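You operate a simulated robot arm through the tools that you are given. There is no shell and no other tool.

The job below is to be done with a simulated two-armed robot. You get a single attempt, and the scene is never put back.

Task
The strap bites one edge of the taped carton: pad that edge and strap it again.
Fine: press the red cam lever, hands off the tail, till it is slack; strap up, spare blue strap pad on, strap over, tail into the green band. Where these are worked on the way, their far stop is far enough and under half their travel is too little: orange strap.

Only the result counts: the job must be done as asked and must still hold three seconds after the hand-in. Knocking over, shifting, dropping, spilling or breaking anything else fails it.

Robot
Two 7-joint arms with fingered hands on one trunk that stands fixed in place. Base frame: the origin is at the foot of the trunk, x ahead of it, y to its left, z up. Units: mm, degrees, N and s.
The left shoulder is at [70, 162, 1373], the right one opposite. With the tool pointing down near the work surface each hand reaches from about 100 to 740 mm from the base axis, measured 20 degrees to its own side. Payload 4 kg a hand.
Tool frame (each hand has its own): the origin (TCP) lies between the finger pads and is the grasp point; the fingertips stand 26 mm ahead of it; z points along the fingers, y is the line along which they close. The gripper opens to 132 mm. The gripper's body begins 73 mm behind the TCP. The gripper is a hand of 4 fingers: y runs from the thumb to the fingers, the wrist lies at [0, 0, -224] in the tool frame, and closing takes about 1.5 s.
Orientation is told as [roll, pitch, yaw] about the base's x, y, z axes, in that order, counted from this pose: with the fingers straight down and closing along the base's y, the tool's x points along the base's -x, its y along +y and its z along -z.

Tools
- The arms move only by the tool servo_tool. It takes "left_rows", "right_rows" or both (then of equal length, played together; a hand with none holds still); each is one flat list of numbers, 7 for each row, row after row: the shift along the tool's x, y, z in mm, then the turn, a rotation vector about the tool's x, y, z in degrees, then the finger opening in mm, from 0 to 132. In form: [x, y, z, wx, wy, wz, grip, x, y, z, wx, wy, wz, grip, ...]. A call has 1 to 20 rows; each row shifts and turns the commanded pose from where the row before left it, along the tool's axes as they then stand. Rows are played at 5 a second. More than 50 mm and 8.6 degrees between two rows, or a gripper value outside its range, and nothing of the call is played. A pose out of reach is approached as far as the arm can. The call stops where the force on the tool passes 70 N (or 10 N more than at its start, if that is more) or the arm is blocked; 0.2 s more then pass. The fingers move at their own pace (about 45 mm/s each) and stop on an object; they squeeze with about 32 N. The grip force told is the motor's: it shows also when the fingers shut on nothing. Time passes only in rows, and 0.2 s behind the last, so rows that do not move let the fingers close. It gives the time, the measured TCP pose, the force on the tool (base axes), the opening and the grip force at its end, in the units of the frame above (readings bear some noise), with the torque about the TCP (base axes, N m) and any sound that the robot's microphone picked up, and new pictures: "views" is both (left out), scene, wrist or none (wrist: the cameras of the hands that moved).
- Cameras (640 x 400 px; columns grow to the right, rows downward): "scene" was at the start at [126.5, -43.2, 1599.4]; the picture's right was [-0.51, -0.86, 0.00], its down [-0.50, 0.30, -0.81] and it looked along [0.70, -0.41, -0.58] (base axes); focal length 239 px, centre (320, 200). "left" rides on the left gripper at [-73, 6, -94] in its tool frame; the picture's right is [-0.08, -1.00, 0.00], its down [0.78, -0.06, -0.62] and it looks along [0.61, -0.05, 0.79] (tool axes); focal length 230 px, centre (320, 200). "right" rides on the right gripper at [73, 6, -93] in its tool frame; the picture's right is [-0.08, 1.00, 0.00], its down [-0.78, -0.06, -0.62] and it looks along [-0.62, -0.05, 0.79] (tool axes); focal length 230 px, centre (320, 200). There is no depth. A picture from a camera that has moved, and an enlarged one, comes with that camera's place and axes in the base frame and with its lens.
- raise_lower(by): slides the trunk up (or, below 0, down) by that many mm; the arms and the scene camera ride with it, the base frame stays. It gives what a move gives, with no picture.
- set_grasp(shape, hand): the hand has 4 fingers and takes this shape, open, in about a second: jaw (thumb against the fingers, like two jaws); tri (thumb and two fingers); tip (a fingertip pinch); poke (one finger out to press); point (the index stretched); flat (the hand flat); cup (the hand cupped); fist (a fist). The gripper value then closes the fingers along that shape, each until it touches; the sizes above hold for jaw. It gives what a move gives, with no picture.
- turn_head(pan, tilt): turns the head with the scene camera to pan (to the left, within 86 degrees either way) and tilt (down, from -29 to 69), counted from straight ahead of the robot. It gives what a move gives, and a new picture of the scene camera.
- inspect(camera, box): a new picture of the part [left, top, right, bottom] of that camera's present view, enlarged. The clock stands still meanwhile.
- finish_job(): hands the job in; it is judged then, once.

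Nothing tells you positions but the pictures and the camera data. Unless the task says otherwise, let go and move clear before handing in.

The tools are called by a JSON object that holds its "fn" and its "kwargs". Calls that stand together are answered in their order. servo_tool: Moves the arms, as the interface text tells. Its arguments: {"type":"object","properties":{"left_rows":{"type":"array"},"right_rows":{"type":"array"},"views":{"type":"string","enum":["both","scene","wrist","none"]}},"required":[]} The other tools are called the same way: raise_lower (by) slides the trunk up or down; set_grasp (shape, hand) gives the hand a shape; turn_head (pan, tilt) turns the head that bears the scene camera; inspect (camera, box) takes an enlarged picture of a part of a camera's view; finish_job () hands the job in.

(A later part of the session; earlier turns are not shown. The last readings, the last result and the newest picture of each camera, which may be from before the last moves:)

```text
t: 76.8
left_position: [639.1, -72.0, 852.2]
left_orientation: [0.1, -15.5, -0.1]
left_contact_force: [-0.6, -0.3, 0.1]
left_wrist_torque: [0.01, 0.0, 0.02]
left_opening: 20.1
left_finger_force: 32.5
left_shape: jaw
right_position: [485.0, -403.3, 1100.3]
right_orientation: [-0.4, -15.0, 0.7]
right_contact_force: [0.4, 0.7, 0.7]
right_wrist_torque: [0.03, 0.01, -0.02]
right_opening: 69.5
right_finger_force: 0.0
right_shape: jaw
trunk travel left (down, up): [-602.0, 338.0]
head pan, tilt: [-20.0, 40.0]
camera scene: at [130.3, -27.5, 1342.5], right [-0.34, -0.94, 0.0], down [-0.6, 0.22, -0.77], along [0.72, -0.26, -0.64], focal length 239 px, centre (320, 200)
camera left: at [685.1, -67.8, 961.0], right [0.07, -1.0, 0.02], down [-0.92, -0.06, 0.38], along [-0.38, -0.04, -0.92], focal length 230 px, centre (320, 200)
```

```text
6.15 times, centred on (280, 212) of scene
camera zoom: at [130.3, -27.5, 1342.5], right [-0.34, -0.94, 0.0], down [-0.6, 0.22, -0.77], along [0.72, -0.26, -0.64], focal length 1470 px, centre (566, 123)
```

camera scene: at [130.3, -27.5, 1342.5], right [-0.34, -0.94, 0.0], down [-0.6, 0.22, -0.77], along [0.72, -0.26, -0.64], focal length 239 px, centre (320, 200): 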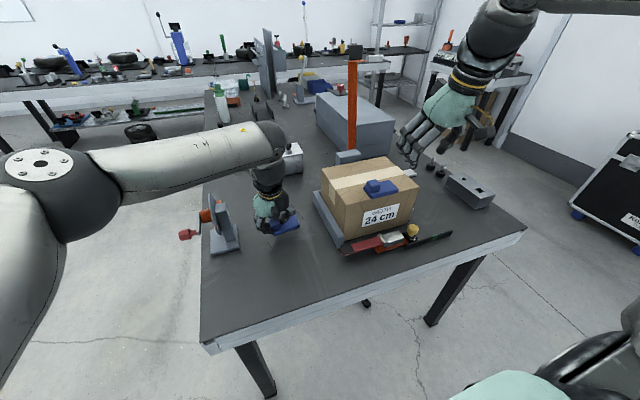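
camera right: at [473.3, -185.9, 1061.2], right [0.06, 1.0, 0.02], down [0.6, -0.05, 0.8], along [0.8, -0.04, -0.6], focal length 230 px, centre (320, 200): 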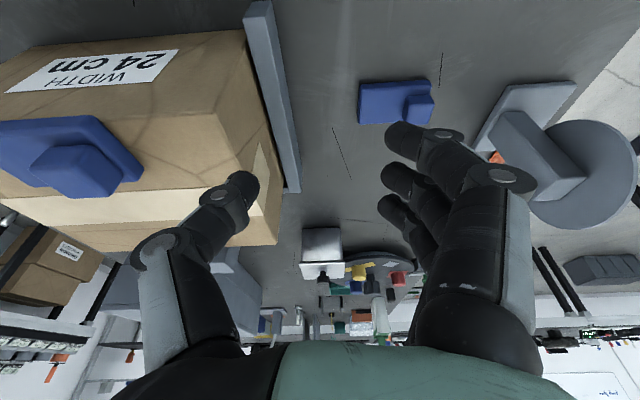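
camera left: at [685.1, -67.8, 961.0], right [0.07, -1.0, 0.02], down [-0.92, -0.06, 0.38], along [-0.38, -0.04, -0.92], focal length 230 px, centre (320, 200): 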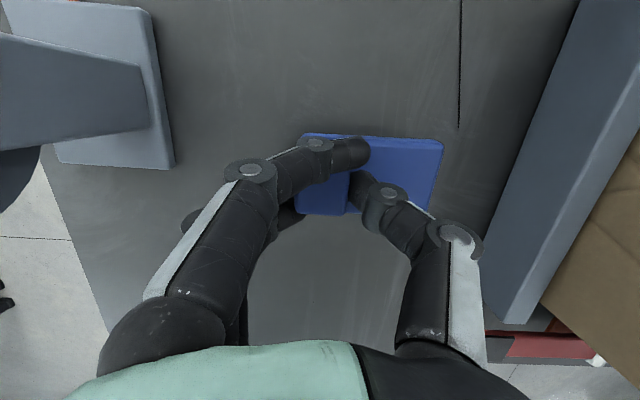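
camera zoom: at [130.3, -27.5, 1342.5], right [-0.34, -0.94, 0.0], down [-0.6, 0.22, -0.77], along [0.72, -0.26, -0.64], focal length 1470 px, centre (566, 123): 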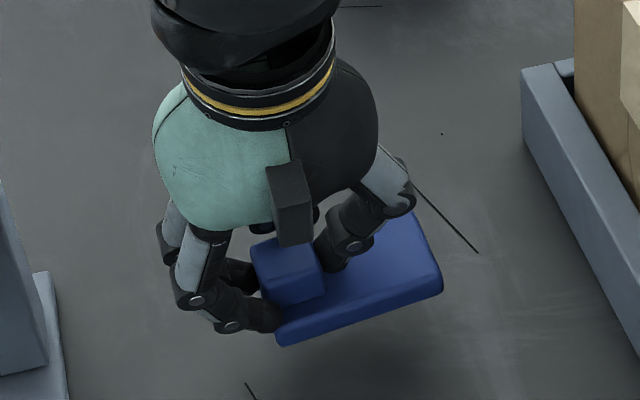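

The pad is held level. I'll carry it to about (545,-145) and check before setting down.

{"fn": "servo_tool", "kwargs": {"left_rows": [28.6, -24.3, -14.2, 0, 0, 0, 0, 28.6, -24.3, -14.2, 0, 0, 0, 0, 28.6, -24.3, -14.2, 0, 0, 0, 0]}}

{"fn": "inspect", "kwargs": {"camera": "scene", "box": [240, 160, 440, 290]}}

```text
t: 77.6
left_position: [545.7, -145.2, 871.4]
left_orientation: [0.1, -15.6, -0.1]
left_contact_force: [0.2, 0.3, 0.6]
left_wrist_torque: [0.02, -0.02, 0.02]
left_opening: 19.8
left_finger_force: 32.5
left_shape: jaw
right_position: [484.7, -404.9, 1099.9]
right_orientation: [-0.2, -15.0, 0.6]
right_contact_force: [-0.3, 0.6, 0.3]
right_wrist_torque: [0.03, -0.03, -0.03]
right_opening: 69.8
right_finger_force: 0.0
right_shape: jaw
trunk travel left (down, up): [-602.0, 338.0]
head pan, tilt: [-20.0, 40.0]
camera scene: at [130.0, -28.6, 1342.6], right [-0.34, -0.94, 0.0], down [-0.6, 0.22, -0.77], along [0.72, -0.26, -0.64], focal length 239 px, centre (320, 200)
camera left: at [590.9, -142.3, 980.6], right [0.07, -1.0, 0.02], down [-0.92, -0.06, 0.38], along [-0.38, -0.04, -0.92], focal length 230 px, centre (320, 200)
```

scene: 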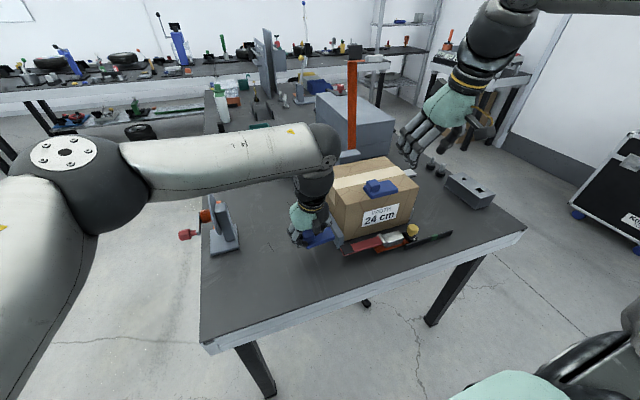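
left: 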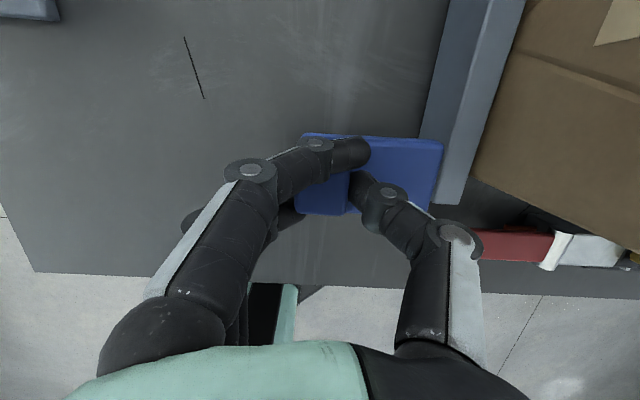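

```text
3.08 times, centred on (340, 225) of scene
camera zoom: at [130.0, -28.6, 1342.6], right [-0.34, -0.94, 0.0], down [-0.6, 0.22, -0.77], along [0.72, -0.26, -0.64], focal length 735 px, centre (258, 123)
```

zoom: 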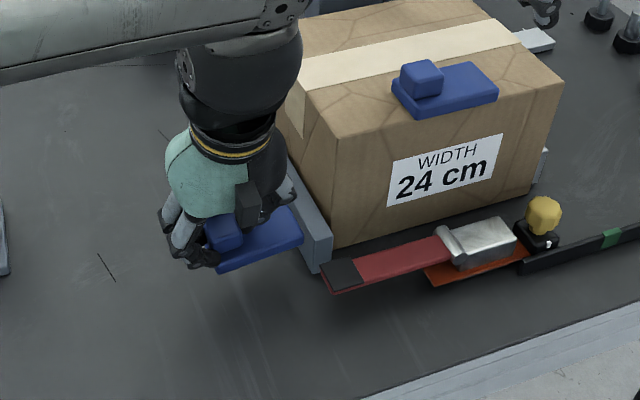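

Clear of the rail and lever. I'll lower the pad to the table, release, and withdraw the left hand.

{"fn": "servo_tool", "kwargs": {"left_rows": [11.2, 1.5, 21, 0, 0, 0, 0, 11, 1.5, 21, 0, 0, 0, 0, 0, 0, 0, 0, 0, 0, 0, 0, 0, 0, 0, 0, 0, 30, 0, 0, 0, 0, 0, 0, 60, 0, 0, 0, 0, 0, 0, 75, 0, 0, 0, 0, 0, 0, 75], "views": "wrist"}}

{"fn": "servo_tool", "kwargs": {"left_rows": [-10, 0, -38, 0, 0, 0, 75, -10, 0, -38, 0, 0, 0, 75, -10, 10, -38, 0, 0, 0, 75, -10, 20, -38, 0, 0, 0, 75, 0, 40, -20, 0, 0, 0, 75, 0, 40, -20, 0, 0, 0, 75, 0, 40, -20, 0, 0, 0, 75]}}

```text
t: 79.2
left_position: [535.6, -141.7, 823.7]
left_orientation: [0.2, -15.5, 0.0]
left_contact_force: [0.4, 0.9, 0.5]
left_wrist_torque: [0.02, -0.02, -0.03]
left_opening: 74.4
left_finger_force: 0.1
left_shape: jaw
right_position: [486.0, -404.5, 1099.4]
right_orientation: [-0.4, -15.0, 0.7]
right_contact_force: [0.4, 0.0, 0.2]
right_wrist_torque: [0.01, 0.01, -0.04]
right_opening: 69.9
right_finger_force: 0.1
right_shape: jaw
trunk travel left (down, up): [-602.0, 338.0]
head pan, tilt: [-20.0, 40.0]
camera left: at [581.3, -138.7, 933.5], right [0.07, -1.0, 0.02], down [-0.92, -0.06, 0.38], along [-0.38, -0.04, -0.92], focal length 230 px, centre (320, 200)
```

left: 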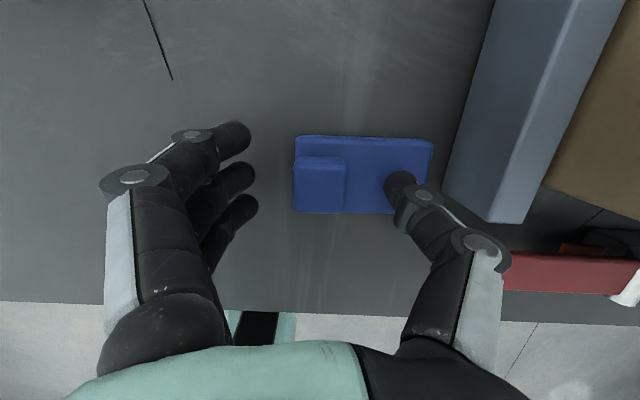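

```text
t: 80.8
left_position: [516.5, 8.5, 1040.5]
left_orientation: [0.1, -15.6, -0.1]
left_contact_force: [0.2, -0.1, -0.3]
left_wrist_torque: [-0.01, -0.02, -0.01]
left_opening: 74.4
left_finger_force: 0.1
left_shape: jaw
right_position: [485.1, -403.5, 1100.8]
right_orientation: [-0.5, -15.1, 0.6]
right_contact_force: [-0.3, 0.3, 0.1]
right_wrist_torque: [0.0, -0.03, 0.0]
right_opening: 69.4
right_finger_force: 0.1
right_shape: jaw
trunk travel left (down, up): [-602.0, 338.0]
head pan, tilt: [-20.0, 40.0]
camera scene: at [129.8, -25.7, 1342.7], right [-0.34, -0.94, 0.0], down [-0.6, 0.22, -0.77], along [0.72, -0.26, -0.64], focal length 239 px, centre (320, 200)
camera left: at [562.4, 13.0, 1149.0], right [0.07, -1.0, 0.02], down [-0.92, -0.06, 0.38], along [-0.38, -0.05, -0.92], focal length 230 px, centre (320, 200)
```

scene: 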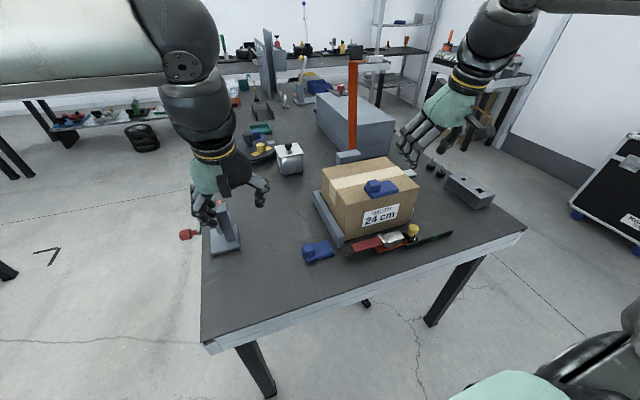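
left: 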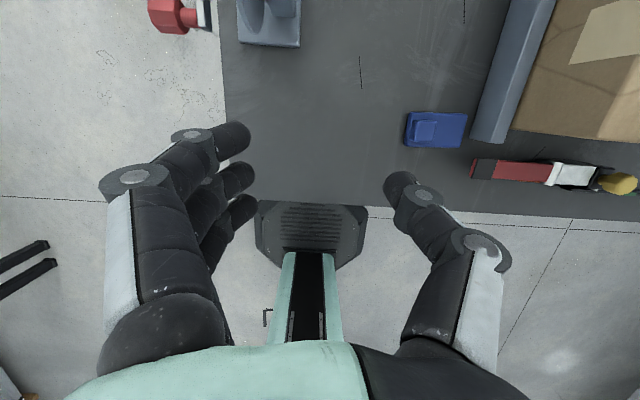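

The spare pad now lies at about x 511–565, y -213…-127, with its block at (538,-143). I'll raise both hands and lower the trunk to suit the right arm's cross-reach.

{"fn": "servo_tool", "kwargs": {"left_rows": [-10, 25, -36, 0, 0, 0, 75, -10, 25, -36, 0, 0, 0, 75, -10, 25, -36, 0, 0, 0, 75, -10, 25, -36, 0, 0, 0, 75], "right_rows": [-10, 0, -37.5, 0, 0, 0, 70, -10, 0, -37.5, 0, 0, 0, 70, -10, 0, -37.5, 0, 0, 0, 70, -10, 0, -37.5, 0, 0, 0, 70], "views": "none"}}

{"fn": "raise_lower", "kwargs": {"by": -155}}

{"fn": "servo_tool", "kwargs": {"right_rows": [0, 43, 0, 0, 0, 0, 70, 0, 43, 0, 0, 0, 0, 70, 0, 43, 0, 0, 0, 0, 70, 0, 43, 0, 0, 0, 0, 70, 0, 43, 0, 0, 0, 0, 70, -10, 43, 10, 0, 0, 0, 70]}}

```text
t: 81.8
left_position: [515.3, 107.2, 1188.7]
left_orientation: [0.2, -15.6, -0.1]
left_contact_force: [-0.2, 0.0, 0.6]
left_wrist_torque: [-0.01, -0.04, 0.03]
left_opening: 74.2
left_finger_force: 0.0
left_shape: jaw
right_position: [481.8, -405.1, 1238.7]
right_orientation: [-0.2, -15.2, 0.8]
right_contact_force: [-0.2, -0.2, -0.2]
right_wrist_torque: [0.0, -0.01, -0.01]
right_opening: 69.6
right_finger_force: 0.1
right_shape: jaw
right hand out of reach, approached as far as the arm can: row 4
trunk travel left (down, up): [-602.0, 338.0]
head pan, tilt: [-20.0, 40.0]
```

```text
t: 83.6
left_position: [515.8, 105.9, 1034.0]
left_orientation: [0.2, -15.5, 0.0]
left_contact_force: [-0.4, -1.0, -0.2]
left_wrist_torque: [0.01, 0.03, 0.01]
left_opening: 74.4
left_finger_force: 0.0
left_shape: jaw
right_position: [484.1, -405.4, 1082.6]
right_orientation: [-0.3, -15.2, 0.7]
right_contact_force: [-0.1, 0.6, -1.1]
right_wrist_torque: [0.03, 0.04, -0.03]
right_opening: 69.5
right_finger_force: 0.0
right_shape: jaw
trunk travel left (down, up): [-447.0, 493.0]
head pan, tilt: [-20.0, 40.0]
```

```text
t: 85.0
left_position: [517.2, 105.2, 1033.4]
left_orientation: [0.1, -15.5, -0.1]
left_contact_force: [-0.1, -0.4, -0.6]
left_wrist_torque: [-0.01, 0.0, 0.04]
left_opening: 74.5
left_finger_force: 0.1
left_shape: jaw
right_position: [461.9, -179.1, 1023.2]
right_orientation: [0.0, -15.4, 0.6]
right_contact_force: [-0.1, -0.1, 0.2]
right_wrist_torque: [0.0, 0.02, 0.02]
right_opening: 69.5
right_finger_force: 0.1
right_shape: jaw
right hand out of reach, approached as far as the arm can: row 2, 3, 4, 5, 6
trunk travel left (down, up): [-447.0, 493.0]
head pan, tilt: [-20.0, 40.0]
camera scene: at [131.9, -27.3, 1187.4], right [-0.34, -0.94, 0.0], down [-0.6, 0.22, -0.77], along [0.72, -0.26, -0.64], focal length 239 px, centre (320, 200)
camera right: at [368.1, -174.9, 1093.6], right [0.06, 1.0, 0.02], down [0.59, -0.06, 0.8], along [0.8, -0.04, -0.6], focal length 230 px, centre (320, 200)
```

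scene: 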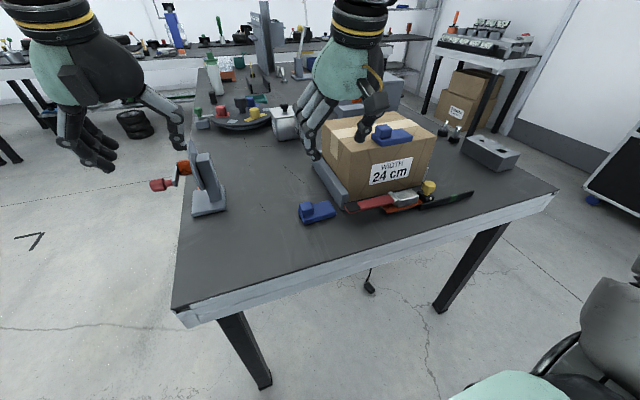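
right: 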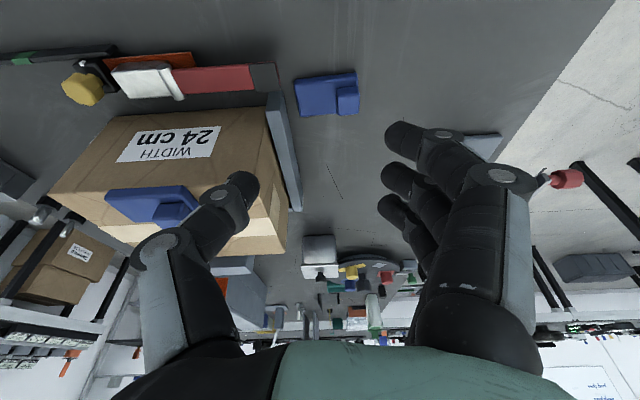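

I'll continue down and forward toward the pad with the right hand.

{"fn": "servo_tool", "kwargs": {"right_rows": [-6, 7, 35.4, 0, 0, 0, 70, -6, 7, 35.4, 0, 0, 0, 70, -6, 7, 35.4, 0, 0, 0, 70, -6, 7, 35.4, 0, 0, 0, 70]}}

```text
t: 86.0
left_position: [517.9, 106.3, 1032.0]
left_orientation: [0.2, -15.4, -0.1]
left_contact_force: [0.7, 0.1, -0.3]
left_wrist_torque: [-0.01, 0.03, 0.01]
left_opening: 74.3
left_finger_force: 0.1
left_shape: jaw
right_position: [523.6, -152.3, 891.5]
right_orientation: [-0.4, -15.2, 0.6]
right_contact_force: [0.2, -1.1, 0.0]
right_wrist_torque: [-0.01, 0.0, 0.02]
right_opening: 69.9
right_finger_force: 0.0
right_shape: jaw
trunk travel left (down, up): [-447.0, 493.0]
head pan, tilt: [-20.0, 40.0]
camera scene: at [132.5, -27.8, 1187.4], right [-0.34, -0.94, 0.0], down [-0.61, 0.22, -0.77], along [0.72, -0.26, -0.64], focal length 239 px, centre (320, 200)
camera right: at [428.6, -147.3, 962.6], right [0.07, 1.0, 0.02], down [0.6, -0.05, 0.8], along [0.8, -0.04, -0.6], focal length 230 px, centre (320, 200)
```

scene: 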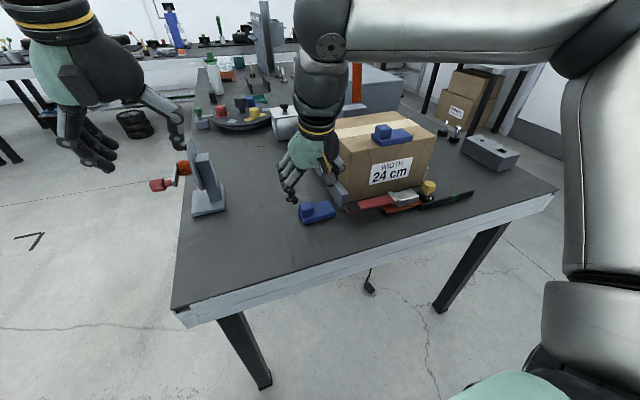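
right: 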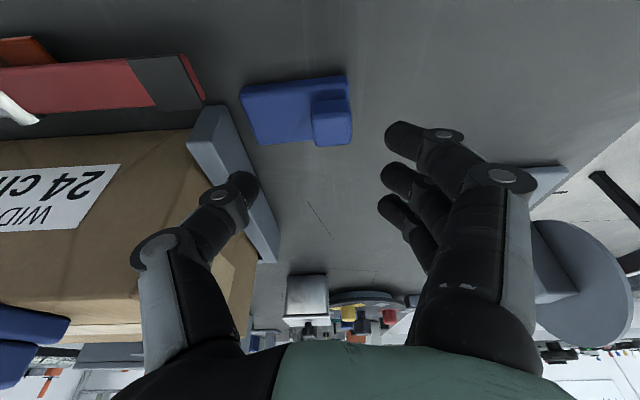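

The pad is within reach now. I'll descend onto the block and grip.

{"fn": "servo_tool", "kwargs": {"right_rows": [2.2, 5, 33, 0, 0, 0, 70, 2.2, 5, 33, 0, 0, 0, 70, 0, 0, 0, 0, 0, 0, 70]}}

{"fn": "inspect", "kwargs": {"camera": "scene", "box": [260, 160, 380, 250]}}

```text
t: 86.8
left_position: [515.9, 107.0, 1032.8]
left_orientation: [0.2, -15.7, -0.2]
left_contact_force: [-0.8, -0.1, -0.7]
left_wrist_torque: [0.0, 0.01, 0.03]
left_opening: 74.4
left_finger_force: 0.1
left_shape: jaw
right_position: [534.2, -141.7, 829.3]
right_orientation: [-0.3, -15.3, 0.5]
right_contact_force: [-0.4, 0.7, 0.8]
right_wrist_torque: [0.0, -0.01, -0.01]
right_opening: 69.7
right_finger_force: 0.0
right_shape: jaw
trunk travel left (down, up): [-447.0, 493.0]
head pan, tilt: [-20.0, 40.0]
camera scene: at [130.2, -27.4, 1187.7], right [-0.34, -0.94, 0.0], down [-0.6, 0.22, -0.77], along [0.72, -0.26, -0.64], focal length 239 px, centre (320, 200)
camera right: at [439.0, -137.1, 900.1], right [0.07, 1.0, 0.02], down [0.59, -0.05, 0.8], along [0.8, -0.04, -0.6], focal length 230 px, centre (320, 200)
```

scene: 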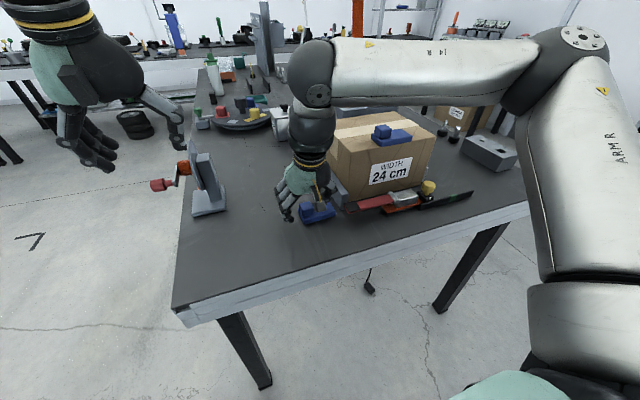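
right: 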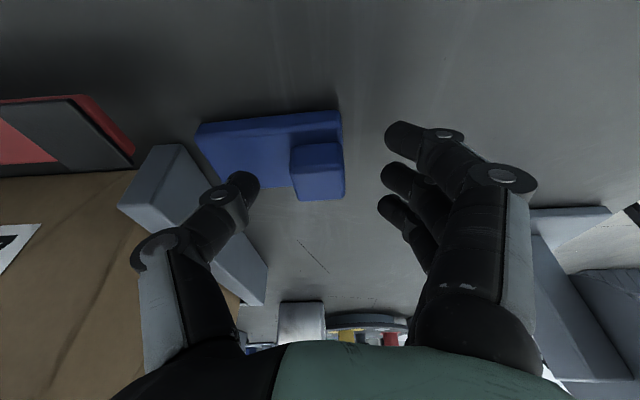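

```text
4.44 times, centred on (320, 205) of scene
camera zoom: at [130.2, -27.4, 1187.7], right [-0.34, -0.94, 0.0], down [-0.6, 0.22, -0.77], along [0.72, -0.26, -0.64], focal length 1061 px, centre (320, 178)
```

zoom: 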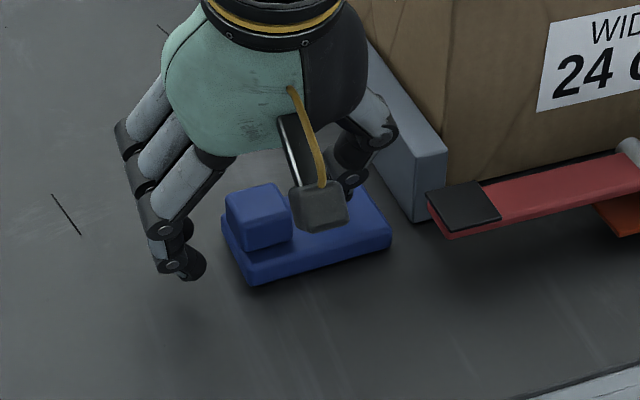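

Aligned. Down 5 mm more and close.

{"fn": "servo_tool", "kwargs": {"right_rows": [1.3, 0, 4.8, 0, 0, 0, 60, 0, 0, 0, 0, 0, 0, 30, 0, 0, 0, 0, 0, 0, 10, 0, 0, 0, 0, 0, 0, 0, 0, 0, 0, 0, 0, 0, 0, 0, 0, 0, 0, 0, 0, 0, 0, 0, 0, 0, 0, 0, 0, -4, 0, -14.5, 0, 0, 0, 0, -4, 0, -14.5, 0, 0, 0, 0, -4, 0, -14.5, 0, 0, 0, 0]}}

{"fn": "inspect", "kwargs": {"camera": "scene", "box": [260, 160, 380, 250]}}

{"fn": "inspect", "kwargs": {"camera": "right", "box": [180, 80, 460, 260]}}

```text
t: 89.0
left_position: [517.1, 104.4, 1033.0]
left_orientation: [0.2, -15.6, -0.1]
left_contact_force: [-1.0, 0.0, 0.7]
left_wrist_torque: [-0.04, 0.02, -0.02]
left_opening: 74.0
left_finger_force: 0.1
left_shape: jaw
right_position: [533.1, -146.5, 867.2]
right_orientation: [-0.1, -15.2, 0.5]
right_contact_force: [-0.1, -1.9, -0.3]
right_wrist_torque: [0.02, 0.0, 0.0]
right_opening: 14.9
right_finger_force: 32.1
right_shape: jaw
right hand out of reach, approached as far as the arm can: row 9, 10
trunk travel left (down, up): [-447.0, 493.0]
head pan, tilt: [-20.0, 40.0]
camera scene: at [130.5, -27.4, 1187.6], right [-0.34, -0.94, 0.0], down [-0.6, 0.22, -0.77], along [0.72, -0.26, -0.64], focal length 239 px, centre (320, 200)
camera right: at [437.7, -141.8, 937.8], right [0.06, 1.0, 0.02], down [0.59, -0.05, 0.8], along [0.8, -0.04, -0.6], focal length 230 px, centre (320, 200)
```

scene: 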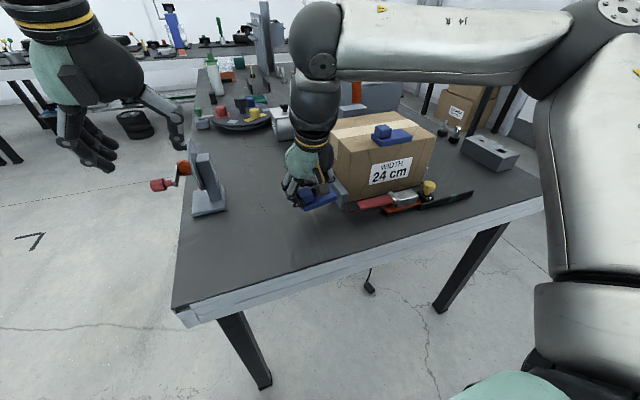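
right: 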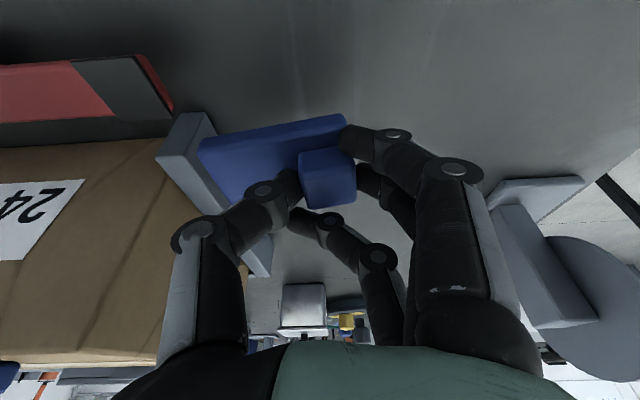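

```text
4.44 times, centred on (320, 205) of scene
camera zoom: at [130.5, -27.4, 1187.6], right [-0.34, -0.94, 0.0], down [-0.6, 0.22, -0.77], along [0.72, -0.26, -0.64], focal length 1061 px, centre (320, 178)
```

zoom: 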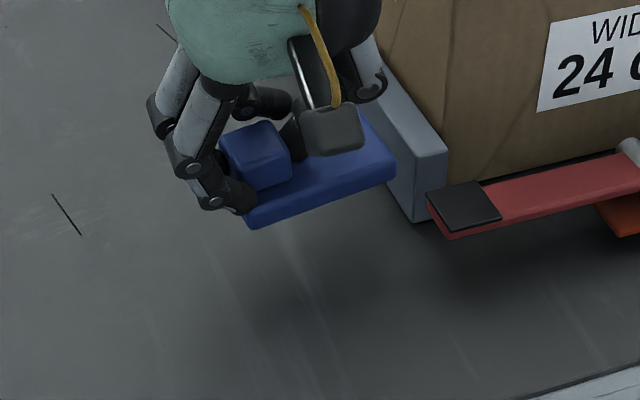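

```text
2.22 times, centred on (320, 170) of right
camera zoom: at [437.7, -141.8, 937.8], right [0.06, 1.0, 0.02], down [0.59, -0.05, 0.8], along [0.8, -0.04, -0.6], focal length 511 px, centre (320, 267)
```

zoom: 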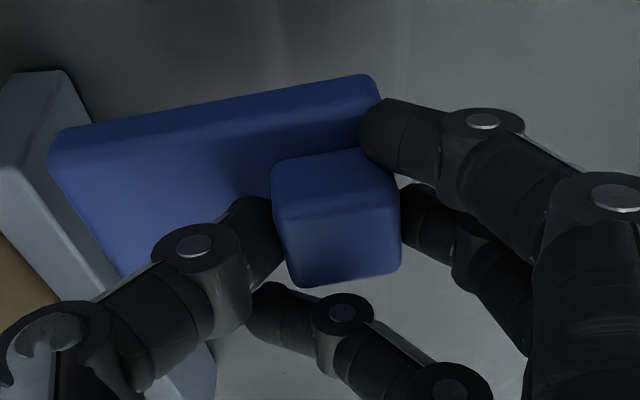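

The pad is held, turned a few degrees about vertical. I'll lift it straight up with the trunk, then carry it over the carton.

{"fn": "raise_lower", "kwargs": {"by": 170}}

{"fn": "servo_tool", "kwargs": {"right_rows": [-20, -30, 0, 0, 0, 0, 0, -25, -35, -5, 0, 0, 0, 0, -25, -35, -8, 0, 0, 0, 0, -25, -33, -7, 0, 0, 0, 0, -25, -33, -7, 0, 0, 0, 0, -25, -33, -7, 0, 0, 0, 0]}}

{"fn": "inspect", "kwargs": {"camera": "scene", "box": [260, 100, 440, 240]}}

```text
t: 90.9
left_position: [517.1, 105.7, 1203.2]
left_orientation: [0.2, -15.5, -0.1]
left_contact_force: [-0.2, -0.3, -0.3]
left_wrist_torque: [-0.03, 0.0, 0.02]
left_opening: 74.3
left_finger_force: 0.1
left_shape: jaw
right_position: [532.1, -146.3, 1037.6]
right_orientation: [0.0, -15.3, 0.6]
right_contact_force: [0.0, -0.5, -0.5]
right_wrist_torque: [0.01, 0.0, 0.03]
right_opening: 14.8
right_finger_force: 32.3
right_shape: jaw
trunk travel left (down, up): [-617.0, 323.0]
head pan, tilt: [-20.0, 40.0]
```

```text
t: 92.3
left_position: [518.3, 103.7, 1202.2]
left_orientation: [0.2, -15.4, -0.1]
left_contact_force: [-0.2, 0.2, -0.2]
left_wrist_torque: [0.03, 0.03, 0.05]
left_opening: 74.6
left_finger_force: 0.0
left_shape: jaw
right_position: [665.6, -346.0, 1105.9]
right_orientation: [0.2, -15.6, 0.6]
right_contact_force: [0.1, 0.2, 0.2]
right_wrist_torque: [0.03, -0.02, 0.04]
right_opening: 14.7
right_finger_force: 31.7
right_shape: jaw
trunk travel left (down, up): [-617.0, 323.0]
head pan, tilt: [-20.0, 40.0]
camera scene: at [132.5, -28.6, 1357.3], right [-0.34, -0.94, 0.0], down [-0.61, 0.22, -0.77], along [0.72, -0.26, -0.64], focal length 239 px, centre (320, 200)
camera right: at [570.7, -341.8, 1176.5], right [0.06, 1.0, 0.02], down [0.59, -0.06, 0.8], along [0.8, -0.04, -0.59], focal length 230 px, centre (320, 200)
```

scene: 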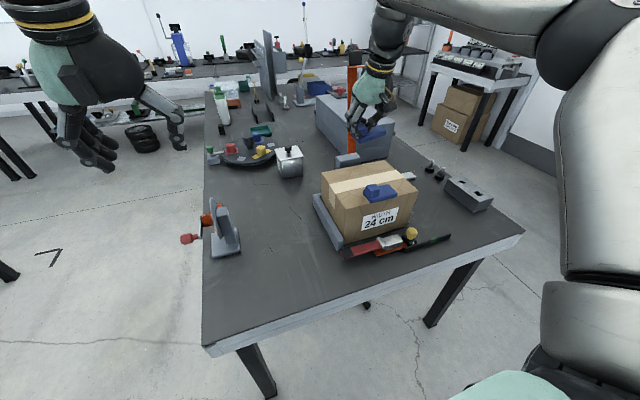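
right: 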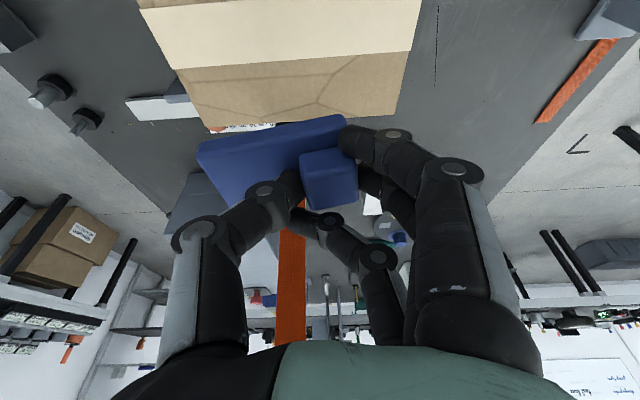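

```text
2.86 times, centred on (350, 170) of scene
camera zoom: at [132.5, -28.6, 1357.3], right [-0.34, -0.94, 0.0], down [-0.61, 0.22, -0.77], along [0.72, -0.26, -0.64], focal length 682 px, centre (234, 286)
```

zoom: 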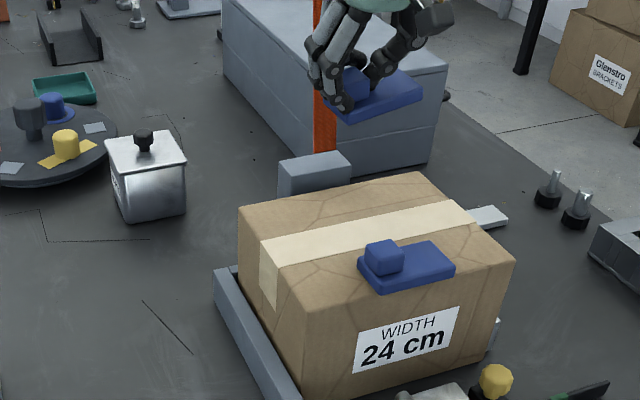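

The pad is over the far part of the carton. I'll look through the left camera too, to measure how the pad is turned in the hand.

{"fn": "inspect", "kwargs": {"camera": "left", "box": [360, 0, 640, 200]}}

{"fn": "inspect", "kwargs": {"camera": "right", "box": [120, 0, 460, 230]}}

{"fn": "inspect", "kwargs": {"camera": "scene", "box": [320, 90, 440, 180]}}

```text
2.00 times, centred on (500, 100) of left
camera zoom: at [563.9, 109.1, 1311.4], right [0.07, -1.0, 0.02], down [-0.92, -0.06, 0.39], along [-0.38, -0.04, -0.92], focal length 460 px, centre (-40, 400)
```

zoom: 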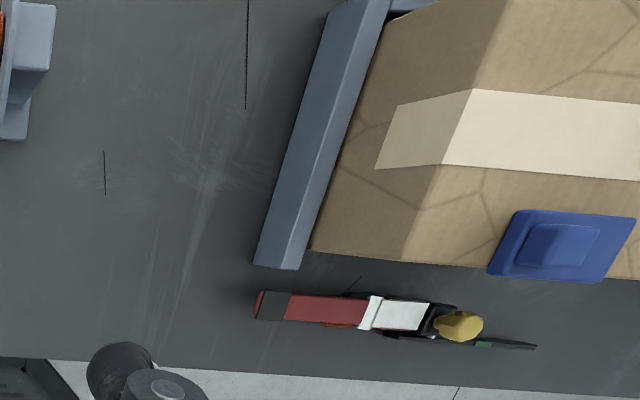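

```text
1.74 times, centred on (290, 115) of right
camera zoom: at [570.7, -341.8, 1176.5], right [0.06, 1.0, 0.02], down [0.59, -0.06, 0.8], along [0.8, -0.04, -0.59], focal length 400 px, centre (372, 348)
```

zoom: 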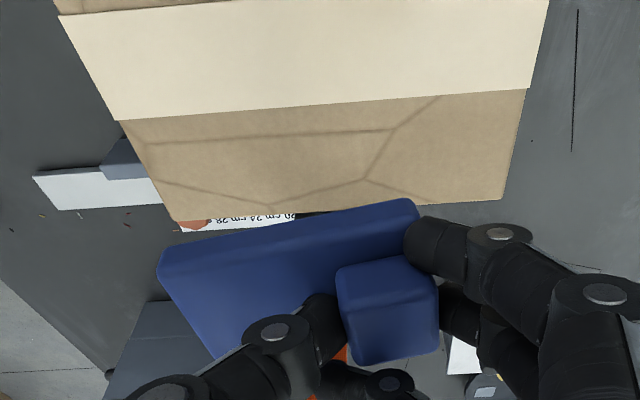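

```text
4.44 times, centred on (380, 135) of scene
camera zoom: at [132.5, -28.6, 1357.3], right [-0.34, -0.94, 0.0], down [-0.61, 0.22, -0.77], along [0.72, -0.26, -0.64], focal length 1061 px, centre (53, 489)
```

zoom: 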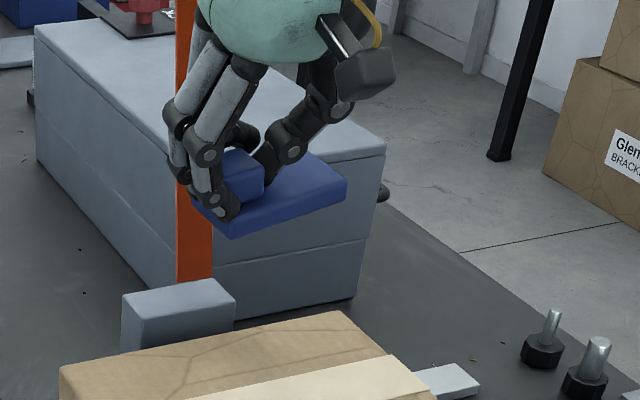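

The pad's -y end is tipped up about 10° in the grip. I'll move over the far edge (carton's far edge x≈745), roll the hand to level the pad, and look again.

{"fn": "servo_tool", "kwargs": {"right_rows": [-13, -1, 29.5, 0, 0, 0, 0, -13, -1, 29.5, 0, 0, 0, 0, 0, 0, 0, -5, 0, 1.3, 0, 0, 0, 0, -5, 0, 1.3, 0]}}

{"fn": "inspect", "kwargs": {"camera": "right", "box": [120, 0, 460, 230]}}

{"fn": "inspect", "kwargs": {"camera": "scene", "box": [320, 90, 440, 180]}}

```text
t: 93.3
left_position: [517.1, 105.4, 1202.4]
left_orientation: [0.2, -15.5, -0.1]
left_contact_force: [0.6, 0.0, -0.8]
left_wrist_torque: [-0.02, 0.01, -0.04]
left_opening: 74.2
left_finger_force: 0.1
left_shape: jaw
right_position: [691.4, -348.5, 1060.4]
right_orientation: [10.8, -15.0, -2.0]
right_contact_force: [-0.9, -0.2, -0.6]
right_wrist_torque: [0.0, 0.0, 0.03]
right_opening: 14.8
right_finger_force: 31.3
right_shape: jaw
right hand out of reach, approached as far as the arm can: row 1, 2
trunk travel left (down, up): [-617.0, 323.0]
head pan, tilt: [-20.0, 40.0]
camera scene: at [131.7, -28.7, 1357.4], right [-0.34, -0.94, 0.0], down [-0.6, 0.22, -0.77], along [0.72, -0.26, -0.64], focal length 239 px, centre (320, 200)
camera right: at [596.9, -356.6, 1132.1], right [0.06, 0.98, 0.2], down [0.6, -0.2, 0.78], along [0.8, 0.07, -0.6], focal length 230 px, centre (320, 200)
```

scene: 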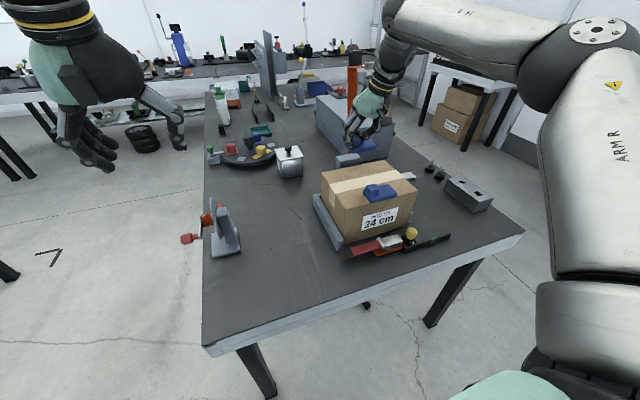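
right: 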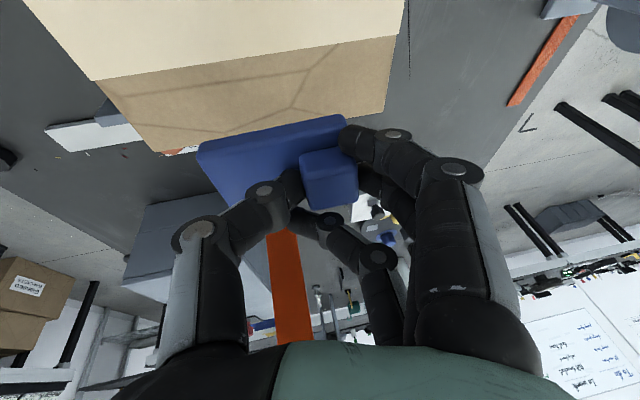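

```text
1.74 times, centred on (290, 115) of right
camera zoom: at [596.9, -356.6, 1132.1], right [0.06, 0.98, 0.2], down [0.6, -0.2, 0.78], along [0.8, 0.07, -0.6], focal length 400 px, centre (372, 348)
```

zoom: 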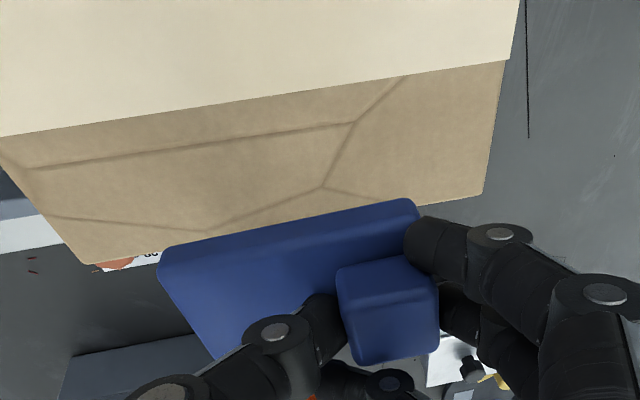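

```text
4.44 times, centred on (380, 135) of scene
camera zoom: at [131.7, -28.7, 1357.4], right [-0.34, -0.94, 0.0], down [-0.6, 0.22, -0.77], along [0.72, -0.26, -0.64], focal length 1061 px, centre (53, 489)
```

zoom: 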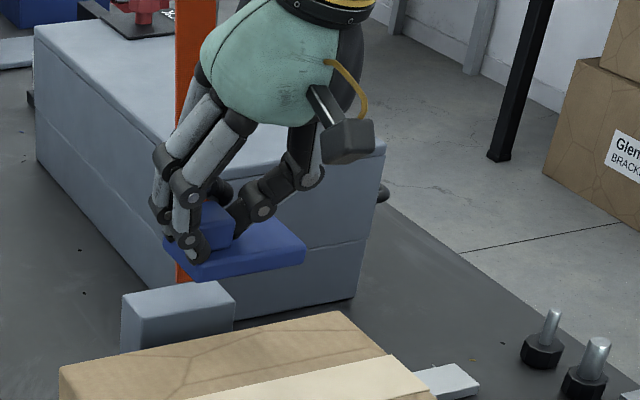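

The pad is close to level now. I'll lower and move slightly further out toward the far edge.

{"fn": "servo_tool", "kwargs": {"right_rows": [0, -5.5, 30.5, 0, 0, 0, 0, 0, -5.5, 30.5, -3, 0, 0.8, 0]}}

{"fn": "inspect", "kwargs": {"camera": "right", "box": [120, 0, 460, 230]}}

{"fn": "inspect", "kwargs": {"camera": "scene", "box": [300, 90, 440, 200]}}

```text
t: 93.9
left_position: [517.8, 104.1, 1203.7]
left_orientation: [0.2, -15.4, -0.1]
left_contact_force: [0.4, -0.5, 0.7]
left_wrist_torque: [0.01, -0.01, -0.01]
left_opening: 74.4
left_finger_force: 0.1
left_shape: jaw
right_position: [707.3, -348.5, 1002.0]
right_orientation: [14.0, -14.9, -2.9]
right_contact_force: [0.1, -0.1, -0.7]
right_wrist_torque: [0.03, 0.02, 0.0]
right_opening: 14.9
right_finger_force: 32.2
right_shape: jaw
trunk travel left (down, up): [-617.0, 323.0]
head pan, tilt: [-20.0, 40.0]
camera scene: at [132.2, -29.0, 1357.4], right [-0.34, -0.94, 0.0], down [-0.6, 0.22, -0.77], along [0.72, -0.26, -0.64], focal length 239 px, centre (320, 200)
camera right: at [612.8, -361.2, 1071.7], right [0.06, 0.97, 0.25], down [0.6, -0.24, 0.77], along [0.8, 0.1, -0.59], focal length 230 px, centre (320, 200)
```

scene: 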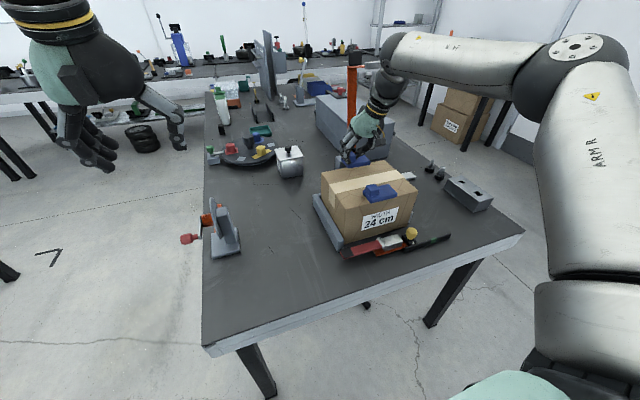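
right: 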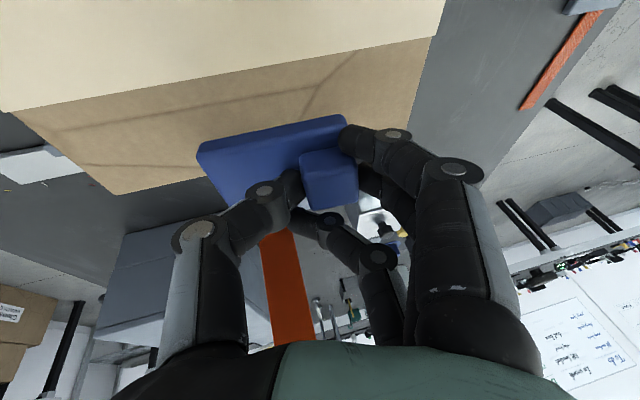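

```text
1.74 times, centred on (290, 115) of right
camera zoom: at [612.8, -361.2, 1071.7], right [0.06, 0.97, 0.25], down [0.6, -0.24, 0.77], along [0.8, 0.1, -0.59], focal length 400 px, centre (372, 348)
```

zoom: 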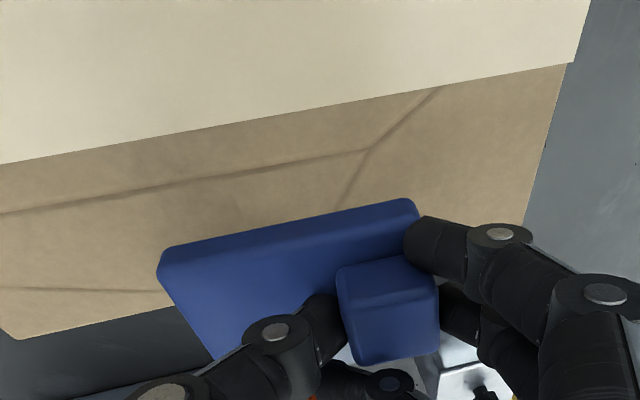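

```text
3.64 times, centred on (370, 145) of scene
camera zoom: at [132.2, -29.0, 1357.4], right [-0.34, -0.94, 0.0], down [-0.6, 0.22, -0.77], along [0.72, -0.26, -0.64], focal length 868 px, centre (138, 400)
```

zoom: 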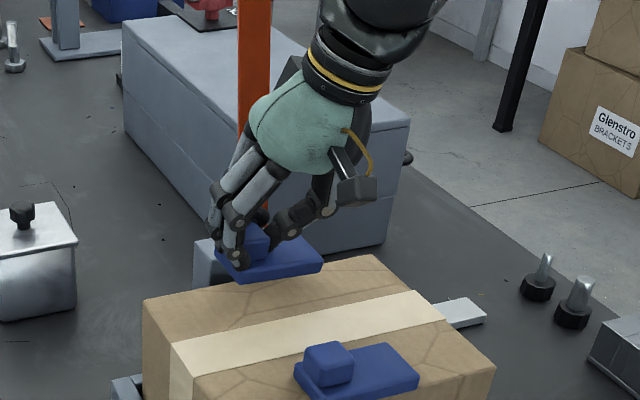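

The pad is parallel to the carton's edge, its centre near (719,-366). I'll shift it 8 mm toward the strap line and lower gently until it touches.

{"fn": "servo_tool", "kwargs": {"right_rows": [2.2, -10.1, 7.6, 0, 0, 0, 0, 1.3, -1.2, 4.7, 0, 0, 0, 0, 1.3, -1.2, 4.7, 0, 0, 0, 0]}}

{"fn": "inspect", "kwargs": {"camera": "scene", "box": [300, 90, 440, 200]}}

```text
t: 94.7
left_position: [516.1, 106.2, 1203.9]
left_orientation: [0.3, -15.5, -0.1]
left_contact_force: [-1.4, 0.3, -1.0]
left_wrist_torque: [0.0, -0.01, 0.02]
left_opening: 74.2
left_finger_force: 0.1
left_shape: jaw
right_position: [706.7, -357.0, 982.4]
right_orientation: [13.9, -15.1, -2.8]
right_contact_force: [0.3, -1.2, -0.6]
right_wrist_torque: [-0.02, 0.02, 0.03]
right_opening: 15.0
right_finger_force: 32.0
right_shape: jaw
trunk travel left (down, up): [-617.0, 323.0]
head pan, tilt: [-20.0, 40.0]
camera scene: at [130.7, -27.3, 1357.6], right [-0.34, -0.94, 0.0], down [-0.6, 0.22, -0.77], along [0.72, -0.26, -0.64], focal length 239 px, centre (320, 200)
camera right: at [612.4, -368.3, 1052.3], right [0.06, 0.97, 0.25], down [0.6, -0.24, 0.77], along [0.8, 0.1, -0.59], focal length 230 px, centre (320, 200)
```

scene: 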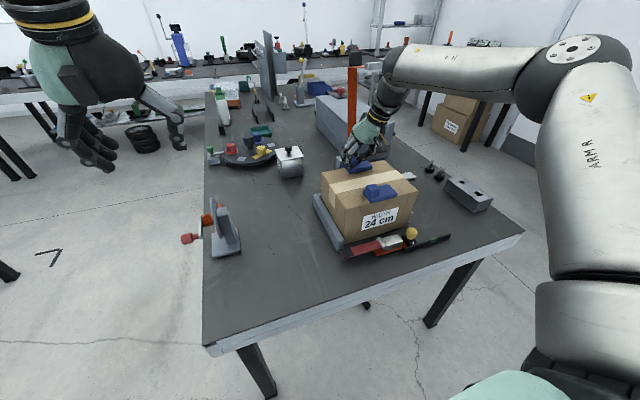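
right: 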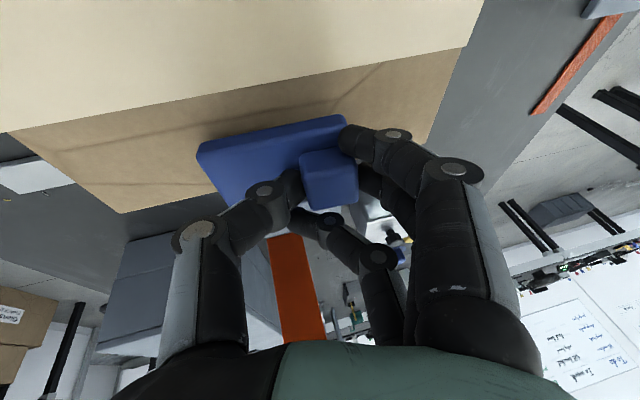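

```text
3.64 times, centred on (370, 145) of scene
camera zoom: at [130.7, -27.3, 1357.6], right [-0.34, -0.94, 0.0], down [-0.6, 0.22, -0.77], along [0.72, -0.26, -0.64], focal length 868 px, centre (138, 400)
```

zoom: 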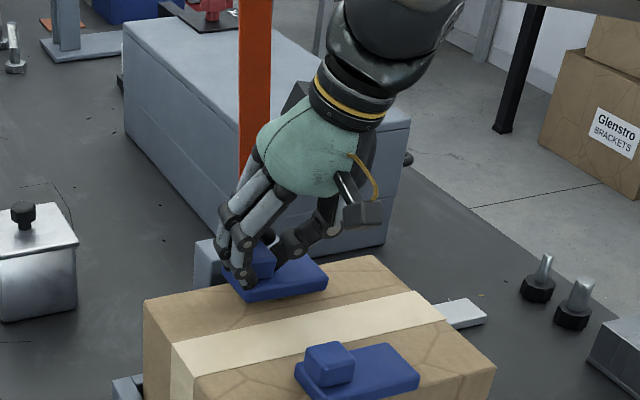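

Almost down. I'll lower in 3 mm steps until contact.

{"fn": "servo_tool", "kwargs": {"right_rows": [0.8, -0.7, 2.8, 0, 0, 0, 0, 0.8, -0.7, 2.8, 0, 0, 0, 0, 0, 0, 0, 0, 0, 0, 0], "views": "none"}}

{"fn": "inspect", "kwargs": {"camera": "scene", "box": [330, 140, 400, 195]}}

```text
t: 95.5
left_position: [515.4, 107.2, 1203.1]
left_orientation: [0.2, -15.5, 0.0]
left_contact_force: [0.3, 0.2, -0.4]
left_wrist_torque: [-0.01, 0.04, 0.02]
left_opening: 74.3
left_finger_force: 0.1
left_shape: jaw
right_position: [706.5, -354.5, 976.1]
right_orientation: [13.9, -15.0, -2.7]
right_contact_force: [0.2, -0.6, 2.4]
right_wrist_torque: [-0.11, 0.01, 0.01]
right_opening: 15.0
right_finger_force: 31.9
right_shape: jaw
trunk travel left (down, up): [-617.0, 323.0]
head pan, tilt: [-20.0, 40.0]
```

```text
7.27 times, centred on (365, 168) of scene
camera zoom: at [130.7, -27.3, 1357.6], right [-0.34, -0.94, 0.0], down [-0.6, 0.22, -0.77], along [0.72, -0.26, -0.64], focal length 1737 px, centre (-7, 436)
```

zoom: 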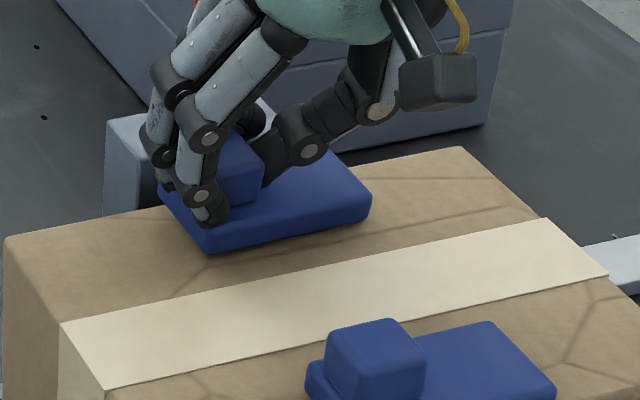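

The pad rests on the carton at the far edge. I'll press lightly and open the fingers.

{"fn": "servo_tool", "kwargs": {"right_rows": [0.5, -0.4, 1.8, 0, 0, 0, 0, 0, 0, 0, 0, 0, 0, 25, 0, 0, 0, 0, 0, 0, 45, 0, 0, 0, 0, 0, 0, 65, 0, 0, 0, 0, 0, 0, 65]}}

{"fn": "inspect", "kwargs": {"camera": "scene", "box": [330, 140, 400, 195]}}

{"fn": "inspect", "kwargs": {"camera": "right", "box": [120, 0, 460, 230]}}

```text
t: 96.7
left_position: [513.9, 108.6, 1202.7]
left_orientation: [0.1, -15.6, 0.0]
left_contact_force: [0.5, -0.6, -0.2]
left_wrist_torque: [-0.01, -0.03, -0.01]
left_opening: 74.3
left_finger_force: 0.1
left_shape: jaw
right_position: [706.4, -353.0, 978.3]
right_orientation: [13.8, -15.2, -2.9]
right_contact_force: [0.3, 2.8, 15.5]
right_wrist_torque: [-0.23, -0.15, 0.1]
right_opening: 56.0
right_finger_force: 0.1
right_shape: jaw
trunk travel left (down, up): [-617.0, 323.0]
head pan, tilt: [-20.0, 40.0]
camera scene: at [128.8, -25.6, 1358.0], right [-0.34, -0.94, 0.0], down [-0.6, 0.22, -0.77], along [0.72, -0.26, -0.64], focal length 239 px, centre (320, 200)
camera right: at [611.5, -365.8, 1047.9], right [0.06, 0.97, 0.25], down [0.59, -0.24, 0.77], along [0.8, 0.1, -0.59], focal length 230 px, centre (320, 200)
```

scene: 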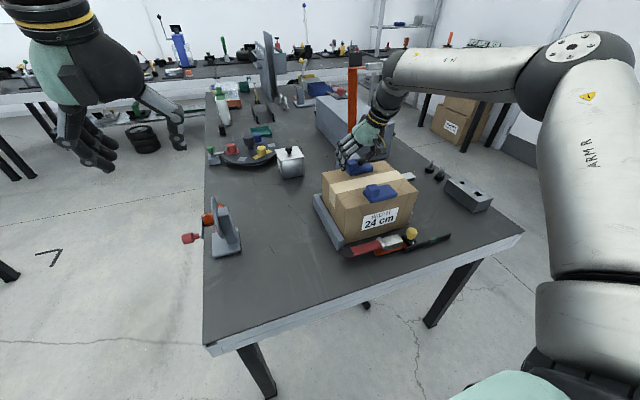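
right: 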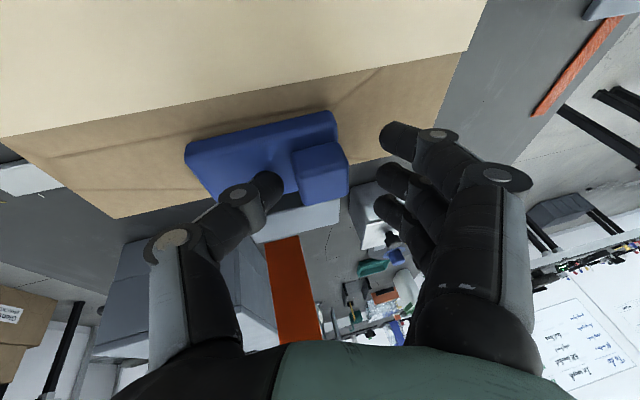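

```text
7.27 times, centred on (365, 168) of scene
camera zoom: at [128.8, -25.6, 1358.0], right [-0.34, -0.94, 0.0], down [-0.6, 0.22, -0.77], along [0.72, -0.26, -0.64], focal length 1737 px, centre (-7, 436)
```

zoom: 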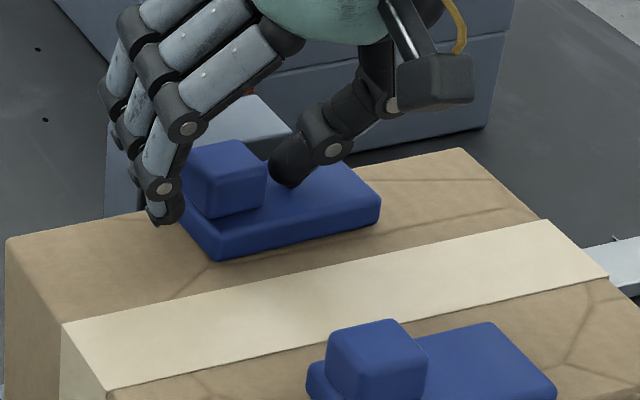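

```text
1.74 times, centred on (290, 115) of right
camera zoom: at [611.5, -365.8, 1047.9], right [0.06, 0.97, 0.25], down [0.59, -0.24, 0.77], along [0.8, 0.1, -0.59], focal length 400 px, centre (372, 348)
```

zoom: 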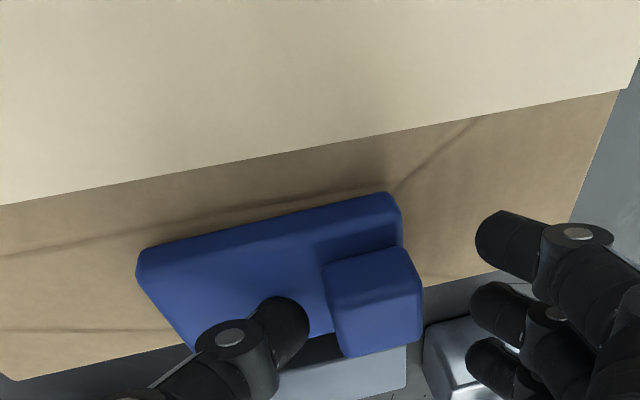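

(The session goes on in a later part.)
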